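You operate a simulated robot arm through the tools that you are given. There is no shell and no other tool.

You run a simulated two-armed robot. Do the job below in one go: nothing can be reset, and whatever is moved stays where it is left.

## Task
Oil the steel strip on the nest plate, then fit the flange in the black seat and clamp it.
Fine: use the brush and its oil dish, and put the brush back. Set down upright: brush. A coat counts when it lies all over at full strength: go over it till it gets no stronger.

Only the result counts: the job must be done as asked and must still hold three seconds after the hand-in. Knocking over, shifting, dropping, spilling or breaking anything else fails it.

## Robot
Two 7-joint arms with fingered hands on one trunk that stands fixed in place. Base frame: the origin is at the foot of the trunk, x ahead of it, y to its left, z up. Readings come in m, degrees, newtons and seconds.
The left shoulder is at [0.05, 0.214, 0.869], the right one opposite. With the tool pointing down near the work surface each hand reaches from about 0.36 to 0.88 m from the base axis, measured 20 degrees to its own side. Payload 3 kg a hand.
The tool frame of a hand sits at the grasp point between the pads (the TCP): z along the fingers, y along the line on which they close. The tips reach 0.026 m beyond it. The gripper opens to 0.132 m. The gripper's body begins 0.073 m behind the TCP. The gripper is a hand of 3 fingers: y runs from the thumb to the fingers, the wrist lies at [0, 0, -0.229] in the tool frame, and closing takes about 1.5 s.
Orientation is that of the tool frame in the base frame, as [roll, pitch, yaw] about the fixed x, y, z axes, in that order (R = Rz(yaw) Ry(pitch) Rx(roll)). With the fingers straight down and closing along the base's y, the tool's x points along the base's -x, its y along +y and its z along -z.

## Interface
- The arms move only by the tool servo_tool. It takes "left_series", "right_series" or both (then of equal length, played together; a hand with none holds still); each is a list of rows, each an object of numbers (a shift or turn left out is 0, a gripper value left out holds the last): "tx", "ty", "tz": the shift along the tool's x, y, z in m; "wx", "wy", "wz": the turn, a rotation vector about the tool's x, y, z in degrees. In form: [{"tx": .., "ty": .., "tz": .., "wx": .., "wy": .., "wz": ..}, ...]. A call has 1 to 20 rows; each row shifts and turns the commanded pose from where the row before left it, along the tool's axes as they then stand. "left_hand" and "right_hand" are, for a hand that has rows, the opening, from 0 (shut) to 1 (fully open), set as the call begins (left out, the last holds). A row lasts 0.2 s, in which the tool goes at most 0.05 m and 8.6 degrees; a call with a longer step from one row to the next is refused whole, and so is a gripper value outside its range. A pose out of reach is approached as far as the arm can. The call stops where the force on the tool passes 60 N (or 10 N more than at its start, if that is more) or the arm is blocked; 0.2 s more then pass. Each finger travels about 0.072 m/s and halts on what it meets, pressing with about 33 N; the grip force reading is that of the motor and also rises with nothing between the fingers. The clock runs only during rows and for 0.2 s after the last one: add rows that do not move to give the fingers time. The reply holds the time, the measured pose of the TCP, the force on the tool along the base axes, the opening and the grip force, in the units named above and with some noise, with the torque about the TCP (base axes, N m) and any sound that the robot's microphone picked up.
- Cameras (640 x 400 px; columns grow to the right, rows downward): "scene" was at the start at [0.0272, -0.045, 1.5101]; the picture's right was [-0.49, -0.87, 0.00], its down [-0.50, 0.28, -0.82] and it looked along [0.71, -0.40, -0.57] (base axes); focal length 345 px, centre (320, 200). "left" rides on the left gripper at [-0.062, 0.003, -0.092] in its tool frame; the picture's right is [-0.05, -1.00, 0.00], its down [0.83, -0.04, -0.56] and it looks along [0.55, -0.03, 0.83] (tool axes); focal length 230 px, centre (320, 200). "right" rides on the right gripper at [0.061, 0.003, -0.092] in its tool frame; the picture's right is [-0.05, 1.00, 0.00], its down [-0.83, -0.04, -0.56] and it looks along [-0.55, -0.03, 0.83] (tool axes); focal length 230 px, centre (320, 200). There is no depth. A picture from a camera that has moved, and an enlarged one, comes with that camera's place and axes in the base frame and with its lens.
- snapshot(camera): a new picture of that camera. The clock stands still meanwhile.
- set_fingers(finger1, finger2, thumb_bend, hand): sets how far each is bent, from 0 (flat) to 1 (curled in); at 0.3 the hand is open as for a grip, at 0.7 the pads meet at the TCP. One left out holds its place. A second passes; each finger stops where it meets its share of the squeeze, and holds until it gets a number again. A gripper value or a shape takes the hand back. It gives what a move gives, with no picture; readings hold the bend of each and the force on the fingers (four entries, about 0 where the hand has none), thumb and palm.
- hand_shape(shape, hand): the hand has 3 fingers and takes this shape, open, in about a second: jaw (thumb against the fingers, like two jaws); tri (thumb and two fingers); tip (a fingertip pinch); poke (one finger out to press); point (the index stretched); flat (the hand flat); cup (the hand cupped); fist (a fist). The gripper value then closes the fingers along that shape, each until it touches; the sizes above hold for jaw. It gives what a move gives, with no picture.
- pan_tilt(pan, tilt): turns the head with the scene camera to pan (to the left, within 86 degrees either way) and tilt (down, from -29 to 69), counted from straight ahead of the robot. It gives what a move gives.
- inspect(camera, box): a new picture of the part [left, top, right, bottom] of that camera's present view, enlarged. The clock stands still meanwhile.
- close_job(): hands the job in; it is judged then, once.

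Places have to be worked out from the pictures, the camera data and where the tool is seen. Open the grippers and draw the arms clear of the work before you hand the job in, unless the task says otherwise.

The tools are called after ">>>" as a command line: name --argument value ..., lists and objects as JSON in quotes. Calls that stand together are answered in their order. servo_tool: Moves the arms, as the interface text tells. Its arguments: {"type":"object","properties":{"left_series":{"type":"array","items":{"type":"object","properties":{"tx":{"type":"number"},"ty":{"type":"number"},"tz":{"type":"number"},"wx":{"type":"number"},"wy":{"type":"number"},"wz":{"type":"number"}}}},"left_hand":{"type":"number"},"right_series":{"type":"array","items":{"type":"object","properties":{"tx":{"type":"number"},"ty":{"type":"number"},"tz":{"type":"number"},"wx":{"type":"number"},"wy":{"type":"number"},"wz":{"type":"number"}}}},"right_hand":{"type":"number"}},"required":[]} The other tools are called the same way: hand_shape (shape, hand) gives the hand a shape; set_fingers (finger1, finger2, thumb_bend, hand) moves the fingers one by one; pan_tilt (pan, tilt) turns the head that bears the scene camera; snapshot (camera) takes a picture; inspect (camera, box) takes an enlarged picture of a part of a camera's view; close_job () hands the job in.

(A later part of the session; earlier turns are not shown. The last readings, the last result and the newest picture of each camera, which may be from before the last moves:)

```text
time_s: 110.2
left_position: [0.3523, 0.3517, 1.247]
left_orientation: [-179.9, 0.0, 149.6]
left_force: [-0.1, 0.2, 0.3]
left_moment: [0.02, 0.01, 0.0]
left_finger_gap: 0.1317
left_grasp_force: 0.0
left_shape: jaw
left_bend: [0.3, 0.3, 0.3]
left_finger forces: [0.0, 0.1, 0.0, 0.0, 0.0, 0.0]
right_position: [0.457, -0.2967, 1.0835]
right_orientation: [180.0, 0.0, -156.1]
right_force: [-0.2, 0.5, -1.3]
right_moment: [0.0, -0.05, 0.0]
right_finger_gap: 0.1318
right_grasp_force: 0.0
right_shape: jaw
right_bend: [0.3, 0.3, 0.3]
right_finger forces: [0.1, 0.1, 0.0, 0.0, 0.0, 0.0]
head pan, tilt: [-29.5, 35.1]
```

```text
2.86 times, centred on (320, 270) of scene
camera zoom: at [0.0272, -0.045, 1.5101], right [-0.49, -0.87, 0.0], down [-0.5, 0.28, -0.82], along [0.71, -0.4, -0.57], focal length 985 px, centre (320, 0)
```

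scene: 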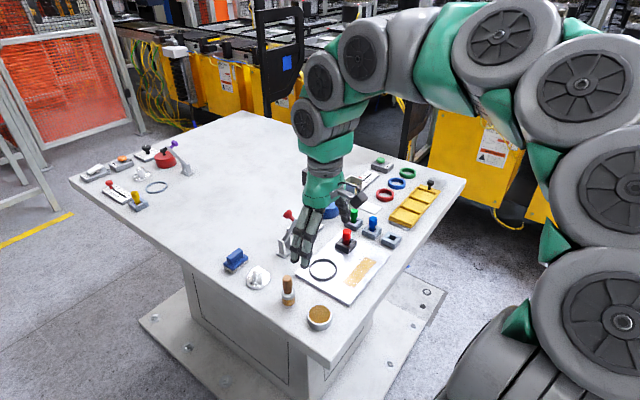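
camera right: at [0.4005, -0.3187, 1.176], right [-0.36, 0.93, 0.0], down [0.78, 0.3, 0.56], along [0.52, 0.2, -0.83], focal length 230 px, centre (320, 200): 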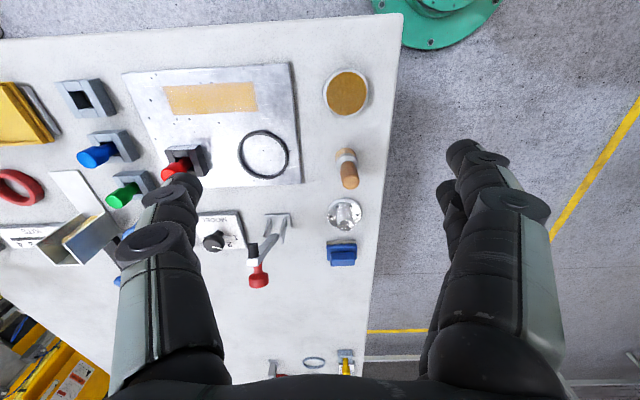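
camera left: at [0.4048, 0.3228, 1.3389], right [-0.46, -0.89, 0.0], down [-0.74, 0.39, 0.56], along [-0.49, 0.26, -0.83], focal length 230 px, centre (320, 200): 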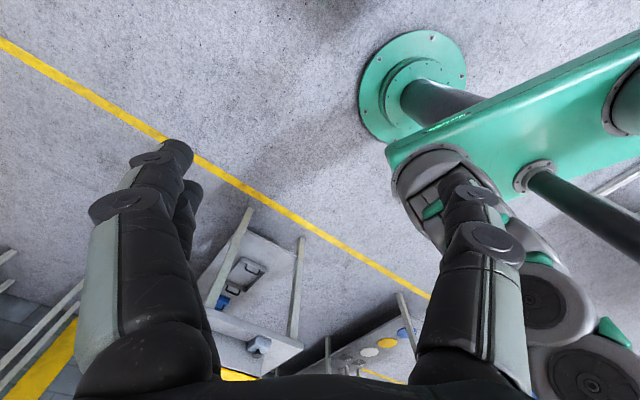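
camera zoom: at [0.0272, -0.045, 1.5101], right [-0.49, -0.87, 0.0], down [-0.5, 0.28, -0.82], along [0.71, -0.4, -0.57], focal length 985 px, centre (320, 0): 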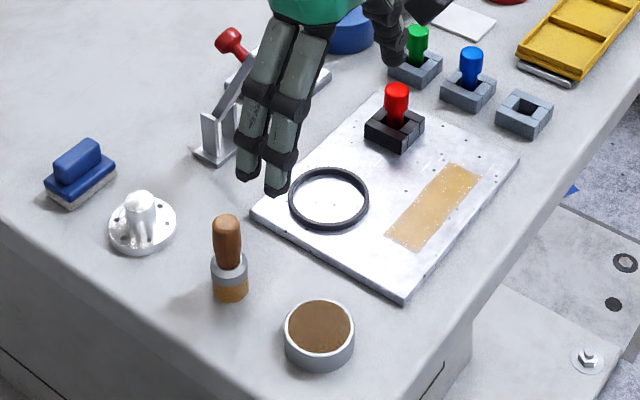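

The brush is back at its home spot and upright. I'll check the strip coat closely from both cameras.

>>> inspect --camera "right" --box '[150, 65, 270, 140]'

>>> inspect --camera "scene" --box '[340, 250, 390, 290]'

>>> inspect --camera "right" --box '[220, 180, 400, 300]'

```text
5.33 times, centred on (210, 102) of right
camera zoom: at [0.4005, -0.3187, 1.176], right [-0.36, 0.93, 0.0], down [0.78, 0.3, 0.56], along [0.52, 0.2, -0.83], focal length 1227 px, centre (907, 720)
```

zoom: 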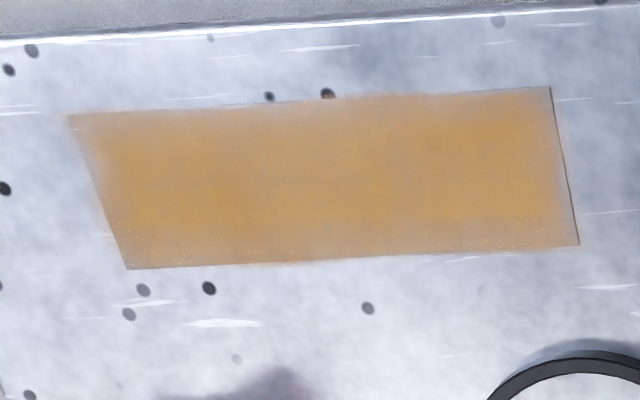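

```text
10.00 times, centred on (365, 270) of scene
camera zoom: at [0.0272, -0.045, 1.5101], right [-0.49, -0.87, 0.0], down [-0.5, 0.28, -0.82], along [0.71, -0.4, -0.57], focal length 3448 px, centre (-130, -500)
```

zoom: 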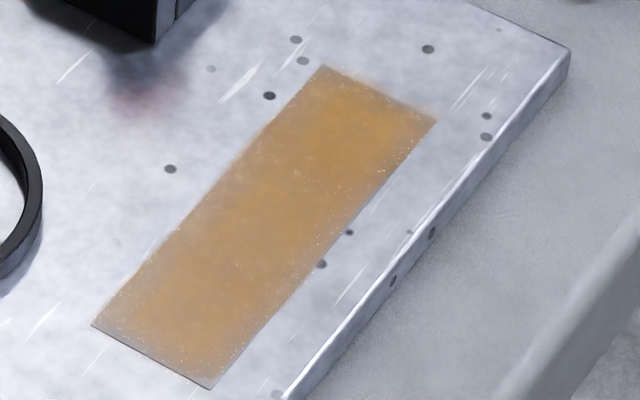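

```text
3.33 times, centred on (310, 240) of right
camera zoom: at [0.4005, -0.3187, 1.176], right [-0.36, 0.93, 0.0], down [0.78, 0.3, 0.56], along [0.52, 0.2, -0.83], focal length 767 px, centre (353, 67)
```

zoom: 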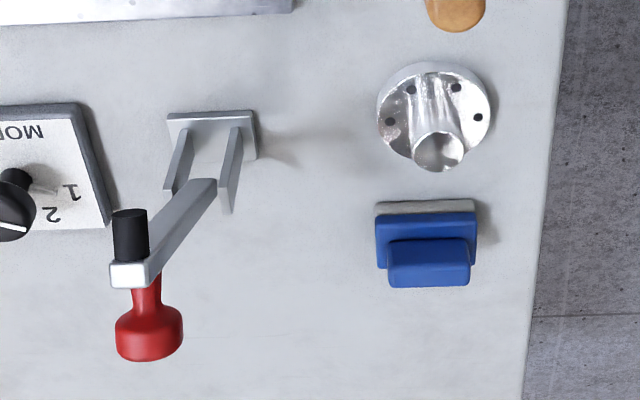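

The coat is uniform over the whole strip and the brush is home. Next is the flange: its boss top is at about (0.604, -0.198, 0.898) and the boss is about 25 mm across. The clamp's arm end is at about (0.611, -0.318, 1.005), tilted towards the ring. I'll move above the flange with the hand half open.

>>> servo_tool --right_series '[{"tx": -0.0349, "ty": 0.0061, "tz": 0.0087}, {"tx": -0.0349, "ty": 0.0061, "tz": 0.0087}, {"tx": -0.0349, "ty": 0.0061, "tz": 0.0087}, {"tx": -0.0349, "ty": 0.0061, "tz": 0.0087}, {"tx": -0.0348, "ty": 0.0061, "tz": 0.0087}, {}]' --right_hand 0.5

>>> snapshot --camera "right"

>>> inspect --camera "scene" --box '[220, 180, 360, 300]'

```text
time_s: 111.6
left_position: [0.3513, 0.3517, 1.2469]
left_orientation: [-180.0, 0.0, 149.6]
left_force: [0.0, -0.6, -0.5]
left_moment: [-0.01, 0.01, 0.02]
left_finger_gap: 0.1321
left_grasp_force: 0.0
left_shape: jaw
left_bend: [0.3, 0.3, 0.3]
left_finger forces: [0.0, 0.0, 0.1, 0.0, 0.0, 0.0]
right_position: [0.6045, -0.1976, 1.0399]
right_orientation: [-179.9, -0.1, -155.9]
right_force: [0.4, 0.2, -0.6]
right_moment: [0.01, -0.02, -0.01]
right_finger_gap: 0.0666
right_grasp_force: 0.0
right_shape: jaw
right_bend: [0.73, 0.73, 0.7]
right_finger forces: [0.0, 0.0, 0.1, 0.0, 0.1, 0.1]
head pan, tilt: [-29.5, 35.1]
```

```text
taken
camera right: at [0.5471, -0.2192, 1.1325], right [-0.36, 0.93, 0.0], down [0.78, 0.3, 0.56], along [0.52, 0.2, -0.83], focal length 230 px, centre (320, 200)
```

right: 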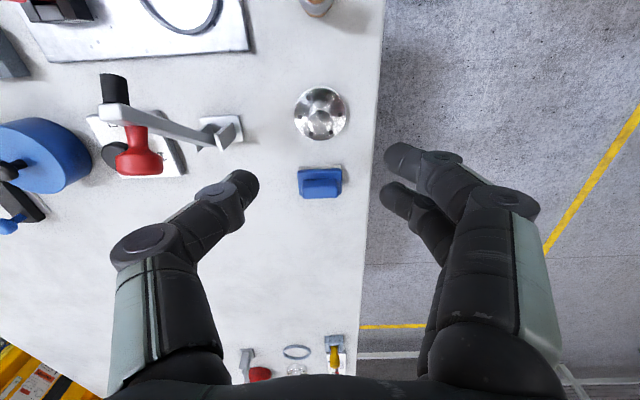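

```text
3.33 times, centred on (290, 240) of scene
camera zoom: at [0.0272, -0.045, 1.5101], right [-0.49, -0.87, 0.0], down [-0.5, 0.28, -0.82], along [0.71, -0.4, -0.57], focal length 1149 px, centre (420, 67)
```

zoom: 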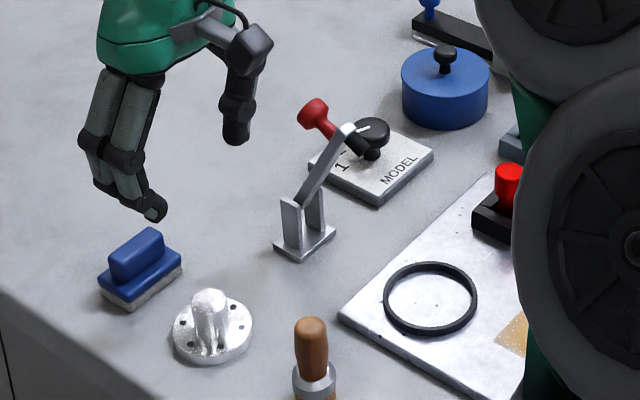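

The flange is centred under the TCP. From the brush grips, the best balance comes with the object about 3.5 mm on the near side, so I'll shift the hand that much and descend to z 0.92 first.

>>> servo_tool --right_series '[{"tx": -0.0035, "tz": 0.02}, {"tz": 0.03}, {"tz": 0.03}, {"tz": 0.025}, {"tz": 0.015}, {}]'

>>> snapshot --camera "right"

>>> inspect --camera "scene" --box '[220, 210, 320, 300]'

```text
time_s: 113.0
left_position: [0.3497, 0.3507, 1.2474]
left_orientation: [-180.0, 0.0, 149.5]
left_force: [-0.1, 0.8, -0.8]
left_moment: [0.05, 0.01, -0.03]
left_finger_gap: 0.1316
left_grasp_force: 0.1
left_shape: jaw
left_bend: [0.3, 0.3, 0.3]
left_finger forces: [0.0, 0.0, 0.0, 0.0, 0.0, 0.1]
right_position: [0.61, -0.1949, 0.9211]
right_orientation: [-180.0, 0.0, -156.0]
right_force: [0.3, 0.4, 0.5]
right_moment: [-0.02, 0.0, 0.01]
right_finger_gap: 0.0668
right_grasp_force: 0.1
right_shape: jaw
right_bend: [0.73, 0.73, 0.7]
right_finger forces: [0.0, 0.0, 0.1, 0.0, 0.0, 0.0]
head pan, tilt: [-29.5, 35.1]
```

```text
taken
camera right: at [0.5507, -0.2182, 1.0125], right [-0.36, 0.93, 0.0], down [0.78, 0.3, 0.56], along [0.52, 0.2, -0.83], focal length 230 px, centre (320, 200)
```

right: 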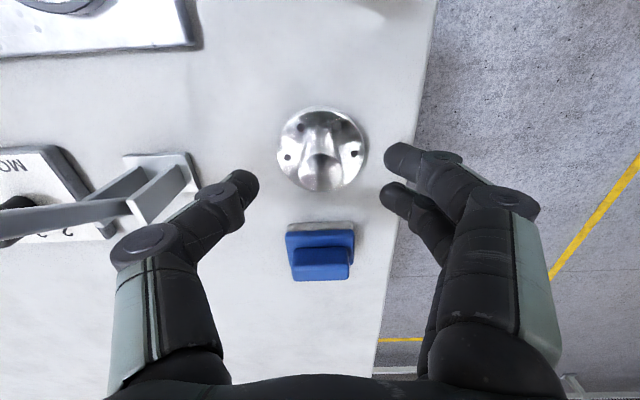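

```text
4.44 times, centred on (270, 255) of scene
camera zoom: at [0.0272, -0.045, 1.5101], right [-0.49, -0.87, 0.0], down [-0.5, 0.28, -0.82], along [0.71, -0.4, -0.57], focal length 1532 px, centre (542, -44)
```

zoom: 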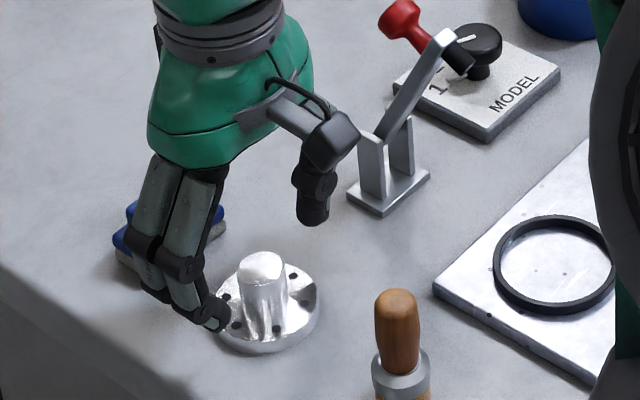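

Everything is clear. I'll descend to 0.903 and grip the boss.

>>> servo_tool --right_series '[{"tz": 0.01}, {"tz": 0.008}, {}]'

>>> inspect --camera "right" --box '[220, 80, 420, 260]'

>>> servo_tool --right_series '[{}, {}, {}, {}, {}, {}, {}, {}]' --right_hand 0

>>> inspect --camera "right" --box '[220, 80, 420, 260]'

>>> inspect --camera "scene" --box '[220, 210, 320, 300]'

```text
time_s: 113.8
left_position: [0.351, 0.3513, 1.2466]
left_orientation: [-180.0, 0.0, 149.5]
left_force: [-0.4, -0.4, -0.2]
left_moment: [-0.04, 0.01, 0.03]
left_finger_gap: 0.1319
left_grasp_force: 0.0
left_shape: jaw
left_bend: [0.3, 0.3, 0.3]
left_finger forces: [0.0, 0.1, 0.1, 0.1, 0.0, 0.1]
right_position: [0.6074, -0.1956, 0.9028]
right_orientation: [180.0, 0.0, -156.0]
right_force: [0.8, 0.2, 1.0]
right_moment: [0.01, 0.0, -0.01]
right_finger_gap: 0.0665
right_grasp_force: 0.0
right_shape: jaw
right_bend: [0.73, 0.73, 0.7]
right_finger forces: [0.1, 0.1, 0.1, 0.0, 0.0, 0.0]
head pan, tilt: [-29.5, 35.1]
```

```text
2.22 times, centred on (320, 170) of right
camera zoom: at [0.5505, -0.2182, 0.9948], right [-0.36, 0.93, 0.0], down [0.78, 0.3, 0.56], along [0.52, 0.2, -0.83], focal length 511 px, centre (320, 267)
```

zoom: 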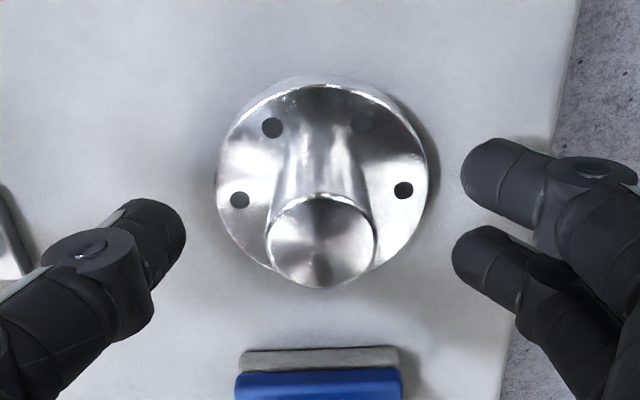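

```text
time_s: 115.6
left_position: [0.3511, 0.3507, 1.2459]
left_orientation: [-180.0, 0.0, 149.4]
left_force: [-0.3, 0.4, 0.2]
left_moment: [-0.07, 0.0, 0.05]
left_finger_gap: 0.1319
left_grasp_force: 0.1
left_shape: jaw
left_bend: [0.3, 0.3, 0.3]
left_finger forces: [0.0, 0.0, 0.0, 0.0, 0.0, 0.0]
right_position: [0.6079, -0.1951, 0.9023]
right_orientation: [-179.9, 0.0, -155.9]
right_force: [-0.1, 0.4, 1.4]
right_moment: [-0.02, -0.02, 0.02]
right_finger_gap: 0.0156
right_grasp_force: 33.0
right_shape: jaw
right_bend: [0.72, 0.72, 0.7]
right_finger forces: [15.6, 13.9, 0.0, 0.0, 28.9, 0.0]
head pan, tilt: [-29.5, 35.1]
```

```text
2.22 times, centred on (320, 170) of right
camera zoom: at [0.5506, -0.2181, 0.9948], right [-0.36, 0.93, 0.0], down [0.78, 0.3, 0.56], along [0.52, 0.2, -0.83], focal length 511 px, centre (320, 267)
```

zoom: 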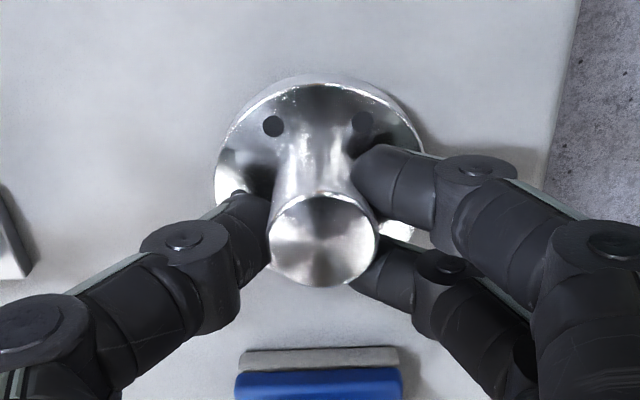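

```text
4.44 times, centred on (270, 255) of scene
camera zoom: at [0.0273, -0.045, 1.5101], right [-0.49, -0.87, 0.0], down [-0.5, 0.28, -0.82], along [0.71, -0.4, -0.57], focal length 1532 px, centre (542, -44)
```

zoom: 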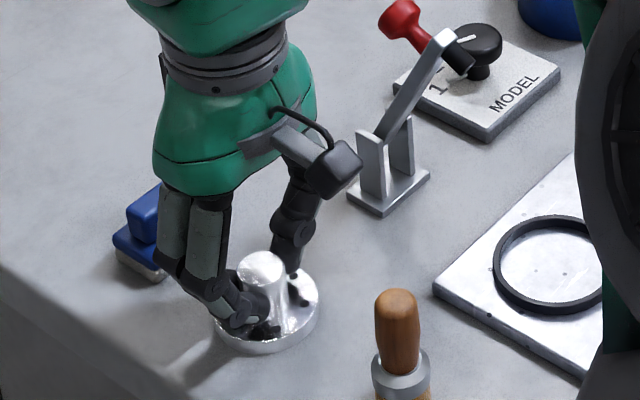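

The grip is well balanced (15.6, 13.9 and 28.9 N). I'll lift the flange 4 cm and check that it is level.

>>> servo_tool --right_series '[{"tz": -0.01}, {"tz": -0.015}, {"tz": -0.015}, {}]'

>>> inspect --camera "right" --box '[220, 80, 420, 260]'

>>> inspect --camera "scene" --box '[220, 200, 320, 290]'

```text
time_s: 116.6
left_position: [0.3509, 0.3507, 1.2471]
left_orientation: [-180.0, 0.1, 149.5]
left_force: [-0.4, -0.1, 0.6]
left_moment: [0.0, -0.03, -0.01]
left_finger_gap: 0.1319
left_grasp_force: 0.1
left_shape: jaw
left_bend: [0.3, 0.3, 0.3]
left_finger forces: [0.0, 0.0, 0.0, 0.0, 0.0, 0.0]
right_position: [0.607, -0.1961, 0.9412]
right_orientation: [180.0, -0.1, -156.0]
right_force: [-0.4, -0.8, -3.5]
right_moment: [0.0, 0.01, 0.03]
right_finger_gap: 0.0153
right_grasp_force: 33.0
right_shape: jaw
right_bend: [0.72, 0.72, 0.7]
right_finger forces: [15.7, 14.1, 0.0, 0.1, 28.8, 0.1]
head pan, tilt: [-29.5, 35.1]
```

```text
2.22 times, centred on (320, 170) of right
camera zoom: at [0.5502, -0.2185, 1.0342], right [-0.36, 0.93, 0.0], down [0.78, 0.3, 0.55], along [0.52, 0.2, -0.83], focal length 511 px, centre (320, 267)
```

zoom: 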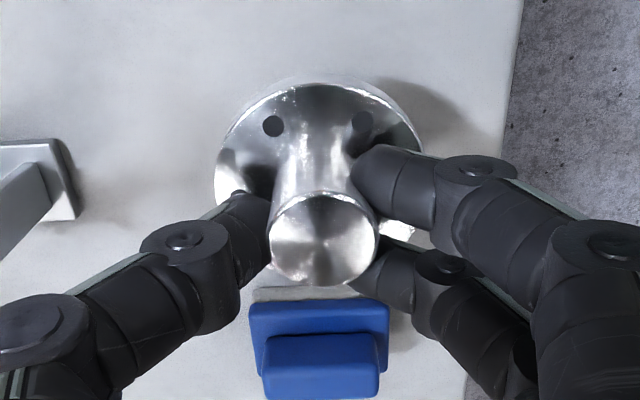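

```text
4.44 times, centred on (270, 245) of scene
camera zoom: at [0.0272, -0.045, 1.5101], right [-0.49, -0.87, 0.0], down [-0.5, 0.28, -0.82], along [0.71, -0.4, -0.57], focal length 1532 px, centre (542, 0)
```

zoom: 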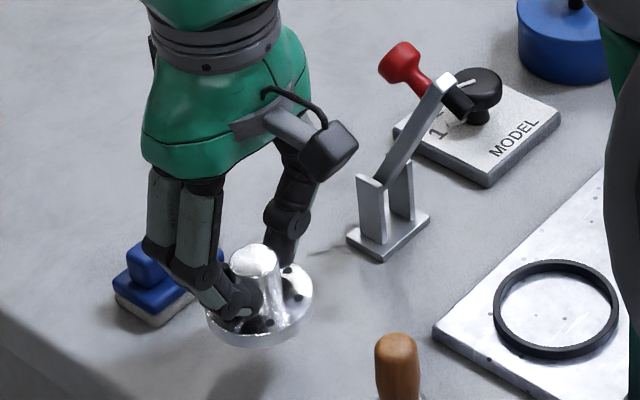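

The flange hangs level and rigid, with its bottom 40 mm below the TCP. I'll raise it above brush height, go around on the robot side of the clamp arm and stop above the ring at (0.542, -0.3465).

>>> servo_tool --right_series '[{"tz": -0.03}, {"tz": -0.03}, {"tz": -0.03}, {"tx": 0.0435}, {"tx": 0.0435}, {"tx": 0.0435}, {"ty": -0.0369}, {"ty": -0.0369}, {"ty": -0.0369}, {"tx": -0.014}, {}]'

>>> snapshot --camera "right"

>>> inspect --camera "scene" --box '[260, 190, 400, 310]'

```text
time_s: 119.0
left_position: [0.3498, 0.3511, 1.2474]
left_orientation: [180.0, 0.0, 149.5]
left_force: [0.4, 0.7, -0.6]
left_moment: [0.0, 0.05, 0.0]
left_finger_gap: 0.1321
left_grasp_force: 0.1
left_shape: jaw
left_bend: [0.3, 0.3, 0.3]
left_finger forces: [0.0, 0.0, 0.0, 0.0, 0.1, 0.1]
right_position: [0.5459, -0.3437, 1.032]
right_orientation: [-180.0, -0.1, -155.9]
right_force: [0.1, 0.1, -3.3]
right_moment: [0.0, 0.02, 0.01]
right_finger_gap: 0.0155
right_grasp_force: 32.6
right_shape: jaw
right_bend: [0.72, 0.72, 0.7]
right_finger forces: [17.2, 15.6, 0.0, 0.1, 29.4, 0.1]
head pan, tilt: [-29.5, 35.1]
```

```text
taken
camera right: at [0.4893, -0.3669, 1.1246], right [-0.36, 0.93, 0.0], down [0.78, 0.3, 0.55], along [0.52, 0.2, -0.83], focal length 230 px, centre (320, 200)
```

right: 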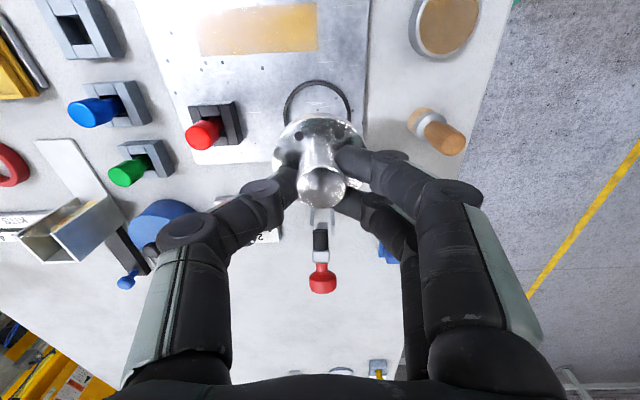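

```text
3.33 times, centred on (330, 250) of scene
camera zoom: at [0.0273, -0.045, 1.5101], right [-0.49, -0.87, 0.0], down [-0.5, 0.28, -0.82], along [0.71, -0.4, -0.57], focal length 1149 px, centre (287, 33)
```

zoom: 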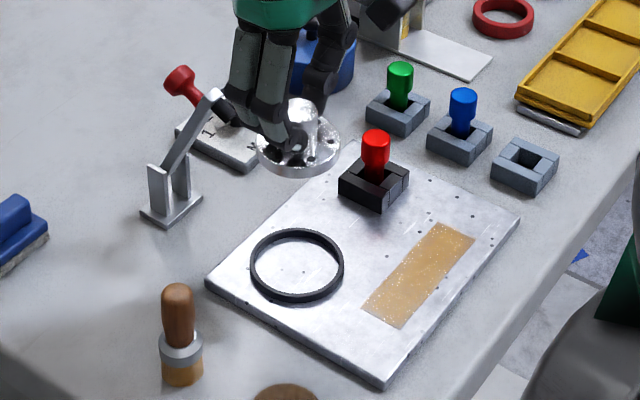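

Now the alignment over the ring. I'll enlarge the right view to compare the flange with the ring.

>>> inspect --camera "right" --box '[250, 60, 390, 220]'

>>> inspect --camera "scene" --box '[300, 210, 380, 290]'

```text
2.50 times, centred on (320, 140) of right
camera zoom: at [0.4893, -0.3669, 1.1246], right [-0.36, 0.93, 0.0], down [0.78, 0.3, 0.55], along [0.52, 0.2, -0.83], focal length 575 px, centre (320, 350)
```

zoom: 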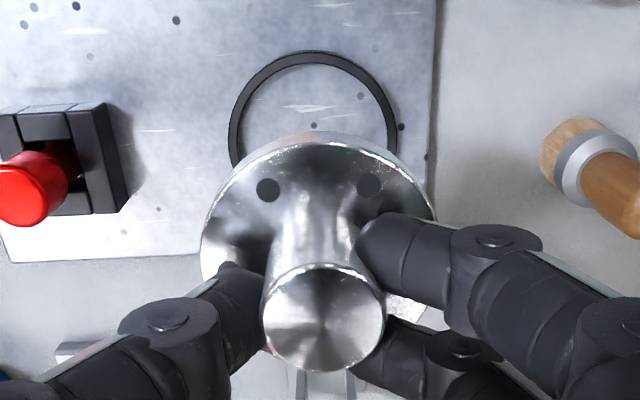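

```text
5.00 times, centred on (340, 250) of scene
camera zoom: at [0.0273, -0.045, 1.5101], right [-0.49, -0.87, 0.0], down [-0.5, 0.28, -0.82], along [0.71, -0.4, -0.57], focal length 1724 px, centre (220, -50)
```

zoom: 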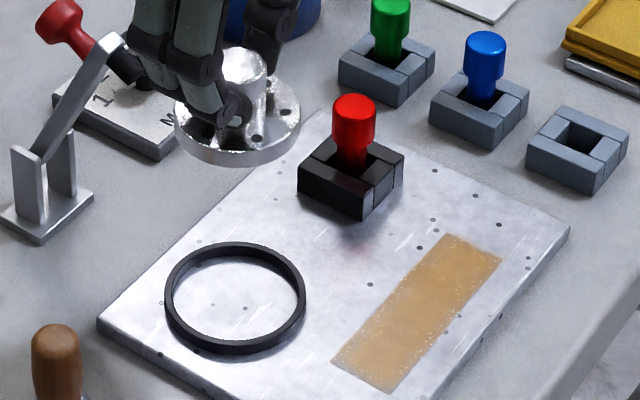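

The flange needs to go about 5 mm forward (−x) and 2 mm in −y relative to the ring. I'll correct that and descend to just above the ring.

>>> servo_tool --right_series '[{"tx": -0.005, "ty": -0.002}, {"tz": 0.02}, {"tz": 0.025}, {"tz": 0.02}, {"tz": 0.02}, {"tz": 0.007}, {}]'

>>> inspect --camera "right" --box '[250, 60, 390, 220]'

>>> inspect --camera "scene" --box '[280, 215, 360, 295]'

>>> snapshot --camera "right"

```text
time_s: 120.6
left_position: [0.3514, 0.3501, 1.2463]
left_orientation: [179.9, 0.1, 149.5]
left_force: [-0.1, 0.8, 0.2]
left_moment: [0.0, 0.0, 0.02]
left_finger_gap: 0.132
left_grasp_force: 0.1
left_shape: jaw
left_bend: [0.3, 0.3, 0.3]
left_finger forces: [0.0, 0.0, 0.0, 0.1, 0.0, 0.0]
right_position: [0.5524, -0.3427, 0.9399]
right_orientation: [180.0, -0.1, -156.0]
right_force: [-0.4, 0.4, -2.7]
right_moment: [0.0, -0.02, 0.01]
right_finger_gap: 0.0156
right_grasp_force: 33.2
right_shape: jaw
right_bend: [0.72, 0.72, 0.7]
right_finger forces: [17.5, 15.9, 0.0, 0.0, 29.2, 0.1]
head pan, tilt: [-29.5, 35.1]
```

```text
2.50 times, centred on (320, 140) of right
camera zoom: at [0.4947, -0.3666, 1.0322], right [-0.36, 0.93, 0.0], down [0.78, 0.3, 0.56], along [0.52, 0.2, -0.83], focal length 575 px, centre (320, 350)
```

zoom: 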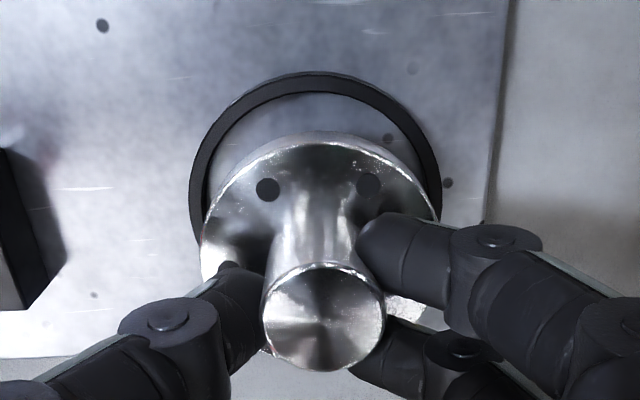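

```text
5.00 times, centred on (320, 255) of scene
camera zoom: at [0.0272, -0.045, 1.5101], right [-0.49, -0.87, 0.0], down [-0.5, 0.28, -0.82], along [0.71, -0.4, -0.57], focal length 1724 px, centre (320, -75)
```

zoom: 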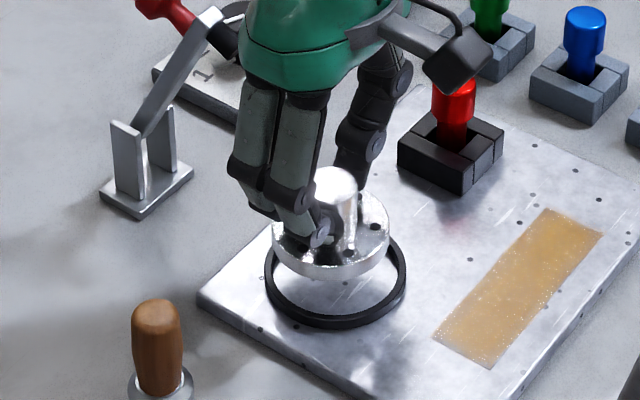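

```text
taken
camera right: at [0.4947, -0.3666, 1.0322], right [-0.36, 0.93, 0.0], down [0.78, 0.3, 0.56], along [0.52, 0.2, -0.83], focal length 230 px, centre (320, 200)
```

right: 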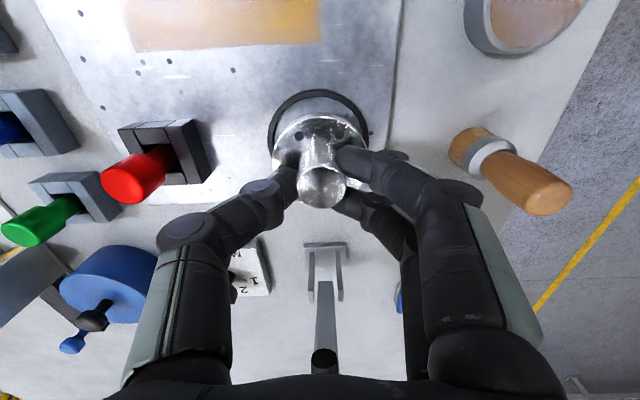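

It's close: the ring centre is about 1.5 mm in +x and 1.7 mm in −y from the flange. I'll correct that and lower 8 mm more for another look.

>>> servo_tool --right_series '[{"tx": 0.0015, "ty": -0.0016}, {"tz": 0.008}, {}]'

>>> inspect --camera "right" --box '[250, 60, 390, 220]'

>>> inspect --camera "scene" --box '[290, 235, 350, 290]'

```text
time_s: 121.4
left_position: [0.3514, 0.3516, 1.2463]
left_orientation: [-179.9, 0.0, 149.4]
left_force: [0.3, -0.5, -0.7]
left_moment: [0.0, 0.01, 0.01]
left_finger_gap: 0.1318
left_grasp_force: 0.0
left_shape: jaw
left_bend: [0.3, 0.3, 0.3]
left_finger forces: [0.1, 0.0, 0.0, 0.0, 0.0, 0.0]
right_position: [0.551, -0.346, 0.9315]
right_orientation: [-179.9, 0.0, -156.0]
right_force: [-0.3, -0.3, -3.0]
right_moment: [0.0, 0.01, 0.01]
right_finger_gap: 0.0152
right_grasp_force: 32.6
right_shape: jaw
right_bend: [0.72, 0.72, 0.7]
right_finger forces: [17.6, 15.8, 0.0, 0.1, 29.1, 0.0]
head pan, tilt: [-29.5, 35.1]
```

```text
2.50 times, centred on (320, 140) of right
camera zoom: at [0.494, -0.3687, 1.0241], right [-0.36, 0.93, 0.0], down [0.78, 0.3, 0.56], along [0.52, 0.2, -0.83], focal length 575 px, centre (320, 350)
```

zoom: 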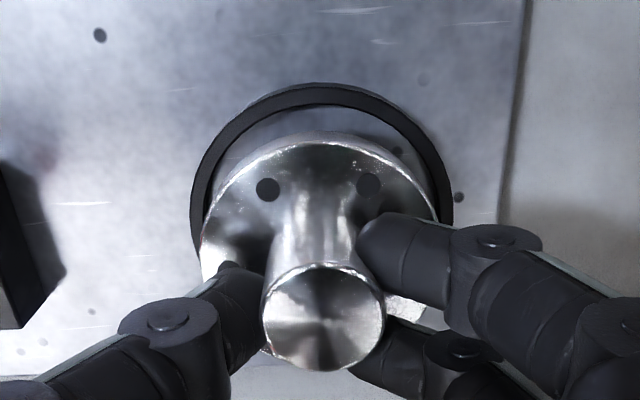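

```text
7.27 times, centred on (320, 262) of scene
camera zoom: at [0.0273, -0.045, 1.5101], right [-0.49, -0.87, 0.0], down [-0.5, 0.28, -0.82], along [0.71, -0.4, -0.57], focal length 2508 px, centre (320, -254)
```

zoom: 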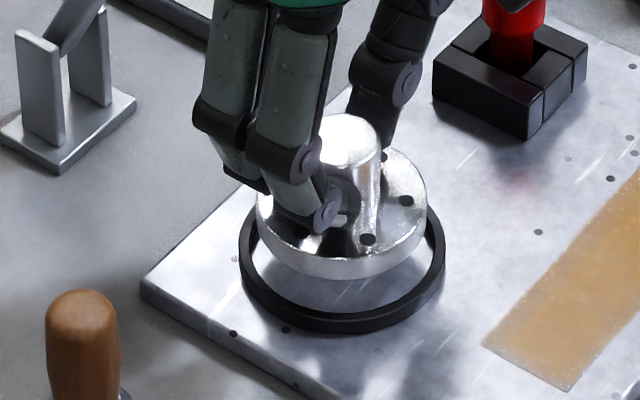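

By the scene view, the flange and ring are aligned within 1 mm in both directions. I'll nudge +0.8 mm in x and lower in small steps, watching the force.

>>> servo_tool --right_series '[{"tx": 0.0008, "tz": 0.004}, {}]'

>>> servo_tool --right_series '[{"tz": 0.003}, {}]'

>>> inspect --camera "scene" --box '[290, 235, 350, 290]'

>>> inspect --camera "right" --box '[250, 60, 390, 220]'

```text
time_s: 122.0
left_position: [0.3503, 0.3516, 1.2474]
left_orientation: [-180.0, 0.0, 149.4]
left_force: [-0.4, -0.5, 0.0]
left_moment: [0.0, -0.03, 0.0]
left_finger_gap: 0.1318
left_grasp_force: 0.0
left_shape: jaw
left_bend: [0.3, 0.3, 0.3]
left_finger forces: [0.1, 0.0, 0.0, 0.0, 0.1, 0.0]
right_position: [0.5489, -0.3464, 0.9276]
right_orientation: [179.9, 0.0, -156.0]
right_force: [0.4, -0.1, -2.5]
right_moment: [0.01, -0.02, -0.01]
right_finger_gap: 0.0152
right_grasp_force: 32.8
right_shape: jaw
right_bend: [0.72, 0.72, 0.7]
right_finger forces: [17.6, 15.8, 0.0, 0.0, 29.1, 0.0]
head pan, tilt: [-29.5, 35.1]
```

```text
time_s: 122.6
left_position: [0.3508, 0.352, 1.2477]
left_orientation: [180.0, 0.0, 149.5]
left_force: [-0.1, -0.4, 0.2]
left_moment: [0.0, -0.01, 0.0]
left_finger_gap: 0.1321
left_grasp_force: 0.1
left_shape: jaw
left_bend: [0.3, 0.3, 0.3]
left_finger forces: [0.0, 0.0, 0.0, 0.0, 0.0, 0.0]
right_position: [0.55, -0.3456, 0.9239]
right_orientation: [180.0, 0.0, -156.0]
right_force: [-0.6, -0.4, -3.9]
right_moment: [-0.05, 0.01, 0.04]
right_finger_gap: 0.0152
right_grasp_force: 33.2
right_shape: jaw
right_bend: [0.72, 0.72, 0.7]
right_finger forces: [17.6, 15.8, 0.0, 0.0, 29.3, 0.2]
head pan, tilt: [-29.5, 35.1]
```

```text
7.27 times, centred on (320, 262) of scene
camera zoom: at [0.0273, -0.045, 1.5101], right [-0.49, -0.87, 0.0], down [-0.5, 0.28, -0.82], along [0.71, -0.4, -0.57], focal length 2508 px, centre (320, -254)
```

zoom: 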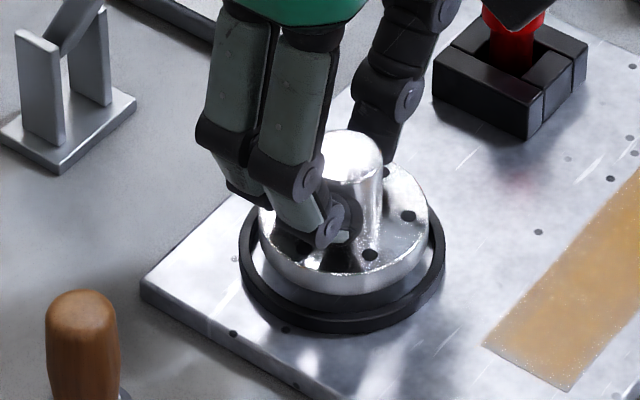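

```text
2.50 times, centred on (320, 140) of right
camera zoom: at [0.4935, -0.3692, 1.017], right [-0.36, 0.93, 0.0], down [0.78, 0.3, 0.55], along [0.52, 0.2, -0.83], focal length 575 px, centre (320, 350)
```

zoom: 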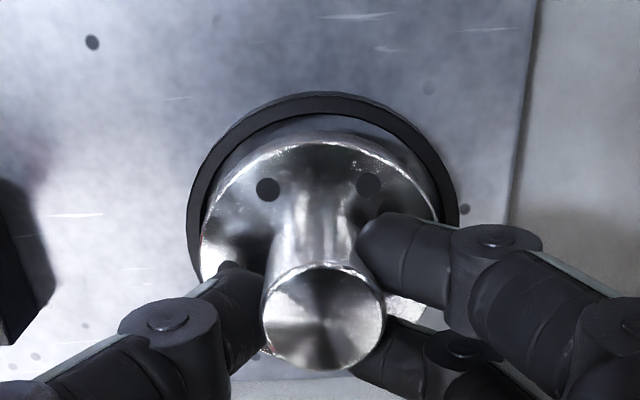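

It's still free. I'll nudge +0.7 mm in y and keep lowering by 2 mm.

>>> servo_tool --right_series '[{"ty": 0.0007, "tz": 0.002}, {}]'

>>> servo_tool --right_series '[{"tz": 0.002}, {}]'

>>> inspect --camera "scene" --box '[290, 235, 350, 290]'

>>> inspect --camera "right" --box '[250, 60, 390, 220]'

```text
time_s: 123.2
left_position: [0.3509, 0.3517, 1.2472]
left_orientation: [-180.0, -0.1, 149.5]
left_force: [0.0, 0.6, 0.0]
left_moment: [-0.01, 0.0, 0.01]
left_finger_gap: 0.1318
left_grasp_force: 0.1
left_shape: jaw
left_bend: [0.3, 0.3, 0.3]
left_finger forces: [0.0, 0.0, 0.0, 0.1, 0.1, 0.0]
right_position: [0.5503, -0.3467, 0.9232]
right_orientation: [-180.0, 0.0, -156.0]
right_force: [-0.4, -0.9, -3.0]
right_moment: [0.02, 0.02, -0.06]
right_finger_gap: 0.0154
right_grasp_force: 32.9
right_shape: jaw
right_bend: [0.72, 0.72, 0.7]
right_finger forces: [17.7, 15.8, 0.1, 0.0, 29.2, 0.0]
head pan, tilt: [-29.5, 35.1]
```

```text
time_s: 123.8
left_position: [0.3515, 0.3508, 1.2474]
left_orientation: [180.0, 0.0, 149.4]
left_force: [0.6, 0.0, -1.0]
left_moment: [-0.01, -0.01, 0.01]
left_finger_gap: 0.1318
left_grasp_force: 0.0
left_shape: jaw
left_bend: [0.3, 0.3, 0.3]
left_finger forces: [0.1, 0.0, 0.0, 0.0, 0.0, 0.0]
right_position: [0.5504, -0.3466, 0.9218]
right_orientation: [179.9, -0.1, -156.0]
right_force: [0.2, 0.0, -3.1]
right_moment: [0.02, 0.01, -0.01]
right_finger_gap: 0.0155
right_grasp_force: 32.6
right_shape: jaw
right_bend: [0.72, 0.72, 0.7]
right_finger forces: [17.6, 15.7, 0.0, 0.0, 29.2, 0.0]
head pan, tilt: [-29.5, 35.1]
```

```text
7.27 times, centred on (320, 262) of scene
camera zoom: at [0.0273, -0.045, 1.5101], right [-0.49, -0.87, 0.0], down [-0.5, 0.28, -0.82], along [0.71, -0.4, -0.57], focal length 2508 px, centre (320, -254)
```

zoom: 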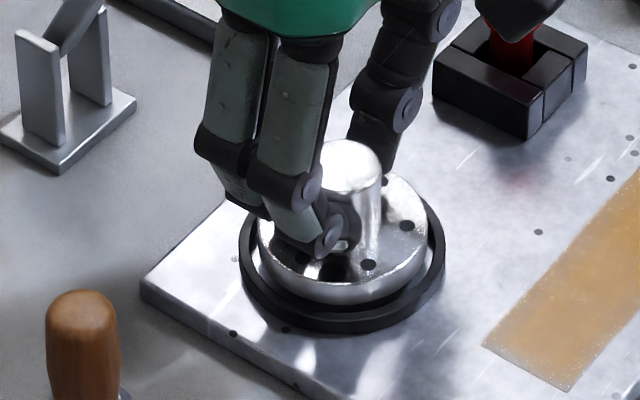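

```text
2.50 times, centred on (320, 140) of right
camera zoom: at [0.4929, -0.3685, 1.0133], right [-0.36, 0.93, 0.0], down [0.78, 0.3, 0.55], along [0.52, 0.2, -0.83], focal length 575 px, centre (320, 350)
```

zoom: 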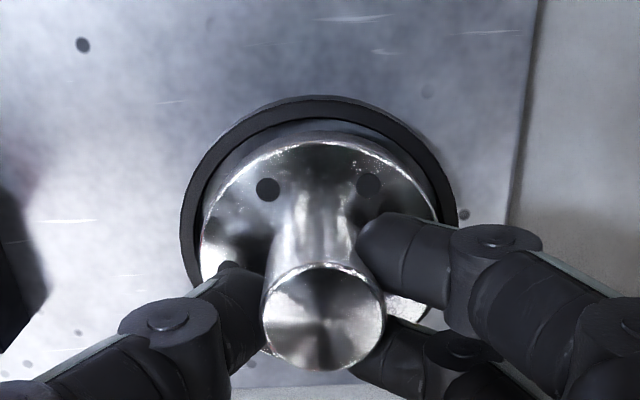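

It looks centred and is entering the ring, so I'll keep lowering.

>>> servo_tool --right_series '[{"tz": 0.002}, {}]'

>>> servo_tool --right_series '[{"tz": 0.002}, {}]'

>>> servo_tool --right_series '[{"tz": 0.0015}, {}]'

>>> inspect --camera "scene" --box '[290, 235, 350, 290]'

```text
time_s: 124.4
left_position: [0.35, 0.3517, 1.2474]
left_orientation: [-180.0, -0.1, 149.5]
left_force: [0.0, 0.0, 0.4]
left_moment: [0.03, 0.04, -0.02]
left_finger_gap: 0.132
left_grasp_force: 0.2
left_shape: jaw
left_bend: [0.3, 0.3, 0.3]
left_finger forces: [0.1, 0.0, 0.0, 0.0, 0.1, 0.1]
right_position: [0.5505, -0.3464, 0.9179]
right_orientation: [-180.0, 0.0, -156.0]
right_force: [-0.9, 0.1, -2.7]
right_moment: [0.0, 0.02, -0.02]
right_finger_gap: 0.0155
right_grasp_force: 34.0
right_shape: jaw
right_bend: [0.72, 0.72, 0.7]
right_finger forces: [17.6, 15.9, 0.1, 0.0, 29.3, 0.1]
head pan, tilt: [-29.5, 35.1]
```

```text
time_s: 125.0
left_position: [0.351, 0.3516, 1.2473]
left_orientation: [-180.0, 0.0, 149.5]
left_force: [0.5, 0.2, -0.2]
left_moment: [0.03, -0.02, -0.01]
left_finger_gap: 0.1317
left_grasp_force: 0.0
left_shape: jaw
left_bend: [0.3, 0.3, 0.3]
left_finger forces: [0.1, 0.1, 0.0, 0.1, 0.0, 0.0]
right_position: [0.5498, -0.3465, 0.9168]
right_orientation: [-180.0, 0.1, -156.0]
right_force: [0.4, 0.3, -3.5]
right_moment: [0.02, -0.01, 0.02]
right_finger_gap: 0.0156
right_grasp_force: 32.9
right_shape: jaw
right_bend: [0.72, 0.72, 0.7]
right_finger forces: [17.6, 15.9, 0.0, 0.0, 29.3, 0.1]
head pan, tilt: [-29.5, 35.1]
```

```text
time_s: 125.6
left_position: [0.3506, 0.3517, 1.2479]
left_orientation: [180.0, 0.0, 149.4]
left_force: [0.0, 0.9, -0.6]
left_moment: [-0.02, 0.0, 0.03]
left_finger_gap: 0.1318
left_grasp_force: 0.1
left_shape: jaw
left_bend: [0.3, 0.3, 0.3]
left_finger forces: [0.0, 0.0, 0.0, 0.0, 0.0, 0.1]
right_position: [0.5494, -0.3467, 0.9161]
right_orientation: [-179.9, 0.0, -156.0]
right_force: [-0.3, -0.9, -3.1]
right_moment: [0.01, 0.0, 0.02]
right_finger_gap: 0.0156
right_grasp_force: 32.6
right_shape: jaw
right_bend: [0.72, 0.72, 0.7]
right_finger forces: [17.6, 15.9, 0.1, 0.0, 29.2, 0.0]
head pan, tilt: [-29.5, 35.1]
```

```text
7.27 times, centred on (320, 262) of scene
camera zoom: at [0.0273, -0.045, 1.5101], right [-0.49, -0.87, 0.0], down [-0.5, 0.28, -0.82], along [0.71, -0.4, -0.57], focal length 2508 px, centre (320, -254)
```

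zoom: 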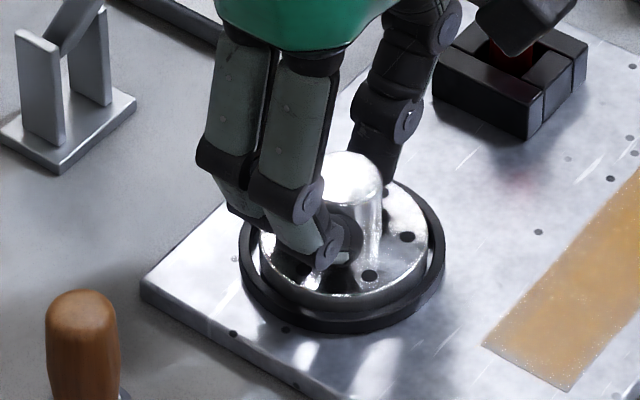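

The flange is inside the ring with no contact so far. I'll continue to the bottom.

>>> servo_tool --right_series '[{"tz": 0.0015}, {}]'

>>> servo_tool --right_series '[{"tz": 0.0015}, {}]'

>>> servo_tool --right_series '[{"tz": 0.001}, {}]'

>>> servo_tool --right_series '[{"tz": 0.001}, {}]'

```text
time_s: 126.2
left_position: [0.3513, 0.3504, 1.2465]
left_orientation: [180.0, 0.1, 149.4]
left_force: [0.2, 0.4, 0.7]
left_moment: [0.03, 0.04, -0.02]
left_finger_gap: 0.1318
left_grasp_force: 0.0
left_shape: jaw
left_bend: [0.3, 0.3, 0.3]
left_finger forces: [0.0, 0.0, 0.0, 0.1, 0.0, 0.0]
right_position: [0.5495, -0.3471, 0.9148]
right_orientation: [180.0, 0.0, -156.0]
right_force: [0.2, 0.8, -3.0]
right_moment: [0.0, 0.0, 0.0]
right_finger_gap: 0.0155
right_grasp_force: 33.2
right_shape: jaw
right_bend: [0.72, 0.72, 0.7]
right_finger forces: [17.7, 15.9, 0.1, 0.0, 29.3, 0.0]
head pan, tilt: [-29.5, 35.1]
```

```text
time_s: 126.8
left_position: [0.3516, 0.3512, 1.2465]
left_orientation: [-179.9, 0.0, 149.5]
left_force: [-0.6, 0.1, 0.4]
left_moment: [-0.03, 0.01, 0.02]
left_finger_gap: 0.1319
left_grasp_force: 0.1
left_shape: jaw
left_bend: [0.3, 0.3, 0.3]
left_finger forces: [0.1, 0.0, 0.0, 0.1, 0.0, 0.1]
right_position: [0.5508, -0.346, 0.9128]
right_orientation: [180.0, -0.1, -156.0]
right_force: [0.3, 0.4, -1.4]
right_moment: [0.02, -0.01, 0.01]
right_finger_gap: 0.0155
right_grasp_force: 32.6
right_shape: jaw
right_bend: [0.72, 0.72, 0.7]
right_finger forces: [17.5, 16.1, 0.0, 0.0, 29.6, 0.0]
head pan, tilt: [-29.5, 35.1]
```

```text
time_s: 127.4
left_position: [0.3509, 0.3509, 1.2469]
left_orientation: [180.0, 0.0, 149.5]
left_force: [0.0, -0.7, -0.5]
left_moment: [0.0, 0.0, -0.02]
left_finger_gap: 0.1319
left_grasp_force: 0.0
left_shape: jaw
left_bend: [0.3, 0.3, 0.3]
left_finger forces: [0.1, 0.0, 0.1, 0.0, 0.0, 0.0]
right_position: [0.5501, -0.3458, 0.9127]
right_orientation: [-180.0, 0.0, -155.9]
right_force: [0.5, 0.8, 7.6]
right_moment: [0.03, 0.04, 0.02]
right_finger_gap: 0.0157
right_grasp_force: 33.2
right_shape: jaw
right_bend: [0.72, 0.72, 0.7]
right_finger forces: [18.6, 17.1, 0.0, 0.0, 31.4, 0.0]
head pan, tilt: [-29.5, 35.1]
```

```text
time_s: 128.0
left_position: [0.3512, 0.3521, 1.2463]
left_orientation: [-179.9, 0.0, 149.5]
left_force: [-1.0, 0.8, 0.4]
left_moment: [0.0, 0.06, 0.01]
left_finger_gap: 0.132
left_grasp_force: 0.1
left_shape: jaw
left_bend: [0.3, 0.3, 0.3]
left_finger forces: [0.0, 0.0, 0.1, 0.1, 0.0, 0.0]
right_position: [0.5504, -0.3459, 0.9109]
right_orientation: [-180.0, 0.0, -155.9]
right_force: [-1.5, -0.3, 20.6]
right_moment: [0.02, 0.05, 0.01]
right_finger_gap: 0.016
right_grasp_force: 32.8
right_shape: jaw
right_bend: [0.73, 0.72, 0.71]
right_finger forces: [20.9, 18.8, 0.0, 0.1, 35.3, 0.0]
head pan, tilt: [-29.5, 35.1]
```

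The flange is seated at the expected height (contact at TCP 0.912, small moments). I'll ease off and open slightly to release.

>>> servo_tool --right_series '[{"tz": -0.0015}, {}]'

>>> servo_tool --right_series '[{}, {}, {}, {}]' --right_hand 0.32

>>> inspect --camera "scene" --box '[290, 235, 350, 290]'

>>> inspect --camera "right" --box '[250, 60, 390, 220]'

```text
time_s: 128.6
left_position: [0.3507, 0.3519, 1.2475]
left_orientation: [179.9, 0.0, 149.5]
left_force: [0.6, -0.2, 0.4]
left_moment: [-0.01, -0.02, 0.01]
left_finger_gap: 0.1317
left_grasp_force: 0.1
left_shape: jaw
left_bend: [0.3, 0.3, 0.3]
left_finger forces: [0.1, 0.0, 0.1, 0.0, 0.0, 0.0]
right_position: [0.5502, -0.3459, 0.9121]
right_orientation: [180.0, 0.0, -155.9]
right_force: [2.3, -1.8, 4.1]
right_moment: [0.0, -0.03, 0.0]
right_finger_gap: 0.0158
right_grasp_force: 32.9
right_shape: jaw
right_bend: [0.72, 0.72, 0.71]
right_finger forces: [18.9, 17.6, 0.0, 0.1, 34.1, 0.0]
head pan, tilt: [-29.5, 35.1]
```

```text
time_s: 129.6
left_position: [0.3506, 0.3511, 1.2475]
left_orientation: [180.0, 0.0, 149.5]
left_force: [-0.1, 0.5, -0.1]
left_moment: [-0.01, 0.01, -0.01]
left_finger_gap: 0.1318
left_grasp_force: 0.0
left_shape: jaw
left_bend: [0.3, 0.3, 0.3]
left_finger forces: [0.1, 0.1, 0.0, 0.1, 0.1, 0.0]
right_position: [0.5498, -0.3457, 0.9121]
right_orientation: [-180.0, -0.1, -155.9]
right_force: [0.2, 0.1, 0.1]
right_moment: [0.01, 0.0, 0.02]
right_finger_gap: 0.0417
right_grasp_force: 0.1
right_shape: jaw
right_bend: [0.74, 0.74, 0.7]
right_finger forces: [0.0, 0.0, 0.1, 0.1, 0.0, 0.1]
head pan, tilt: [-29.5, 35.1]
```

```text
7.27 times, centred on (320, 262) of scene
camera zoom: at [0.0272, -0.045, 1.5101], right [-0.49, -0.87, 0.0], down [-0.5, 0.28, -0.82], along [0.71, -0.4, -0.57], focal length 2508 px, centre (320, -254)
```

zoom: 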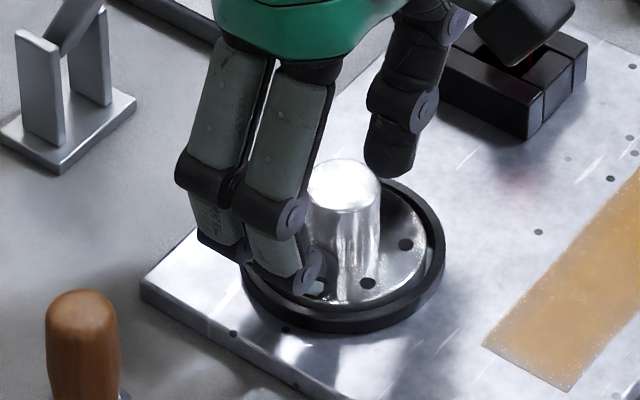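

```text
2.50 times, centred on (320, 140) of right
camera zoom: at [0.4929, -0.3683, 1.0043], right [-0.36, 0.93, 0.0], down [0.78, 0.3, 0.55], along [0.52, 0.2, -0.83], focal length 575 px, centre (320, 350)
```

zoom: 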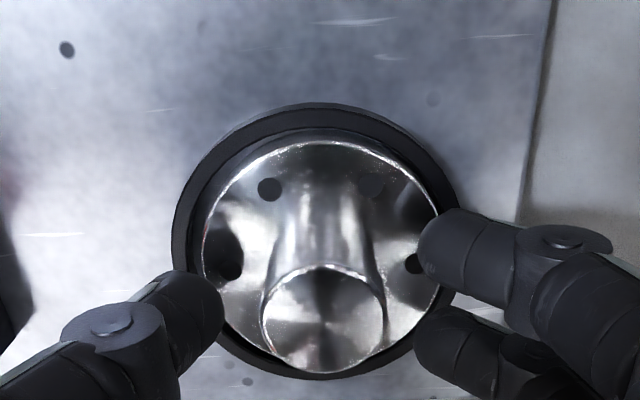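

The flange sits flush in the black seat. I'll rise straight up and look at the clamp.

>>> servo_tool --right_series '[{"tz": -0.01}, {"tz": -0.02}, {"tz": -0.04}, {"tz": -0.04}, {"tz": -0.04}, {"tz": -0.04}, {}]'

>>> snapshot --camera "right"

>>> inspect --camera "scene" --box '[250, 190, 370, 290]'

```text
time_s: 131.2
left_position: [0.351, 0.3522, 1.2479]
left_orientation: [180.0, 0.1, 149.4]
left_force: [0.1, -0.2, 0.4]
left_moment: [0.0, 0.02, 0.04]
left_finger_gap: 0.1321
left_grasp_force: 0.1
left_shape: jaw
left_bend: [0.3, 0.3, 0.3]
left_finger forces: [0.1, 0.0, 0.1, 0.0, 0.1, 0.0]
right_position: [0.5499, -0.3462, 1.1013]
right_orientation: [179.9, 0.0, -156.0]
right_force: [0.5, 0.0, 0.1]
right_moment: [0.01, 0.02, 0.0]
right_finger_gap: 0.0418
right_grasp_force: 0.0
right_shape: jaw
right_bend: [0.74, 0.74, 0.7]
right_finger forces: [0.0, 0.0, 0.0, 0.1, 0.0, 0.0]
head pan, tilt: [-29.5, 35.1]
```

```text
taken
camera right: at [0.4924, -0.3682, 1.194], right [-0.36, 0.93, 0.0], down [0.78, 0.3, 0.55], along [0.52, 0.2, -0.83], focal length 230 px, centre (320, 200)
```

right: 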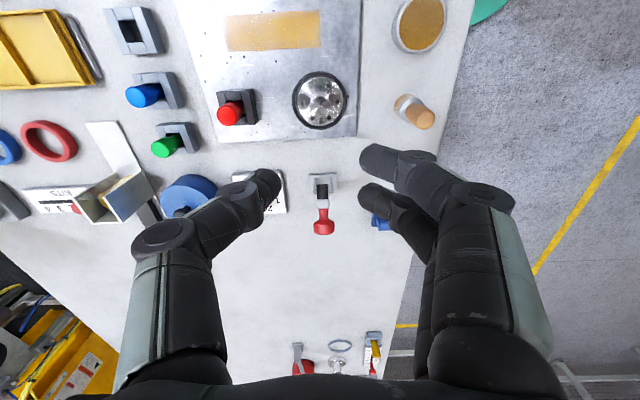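

```text
4.00 times, centred on (310, 240) of scene
camera zoom: at [0.0272, -0.045, 1.5101], right [-0.49, -0.87, 0.0], down [-0.5, 0.28, -0.82], along [0.71, -0.4, -0.57], focal length 1379 px, centre (360, 40)
```

zoom: 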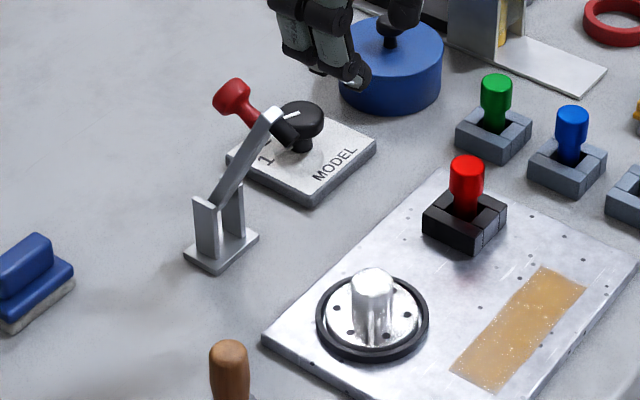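

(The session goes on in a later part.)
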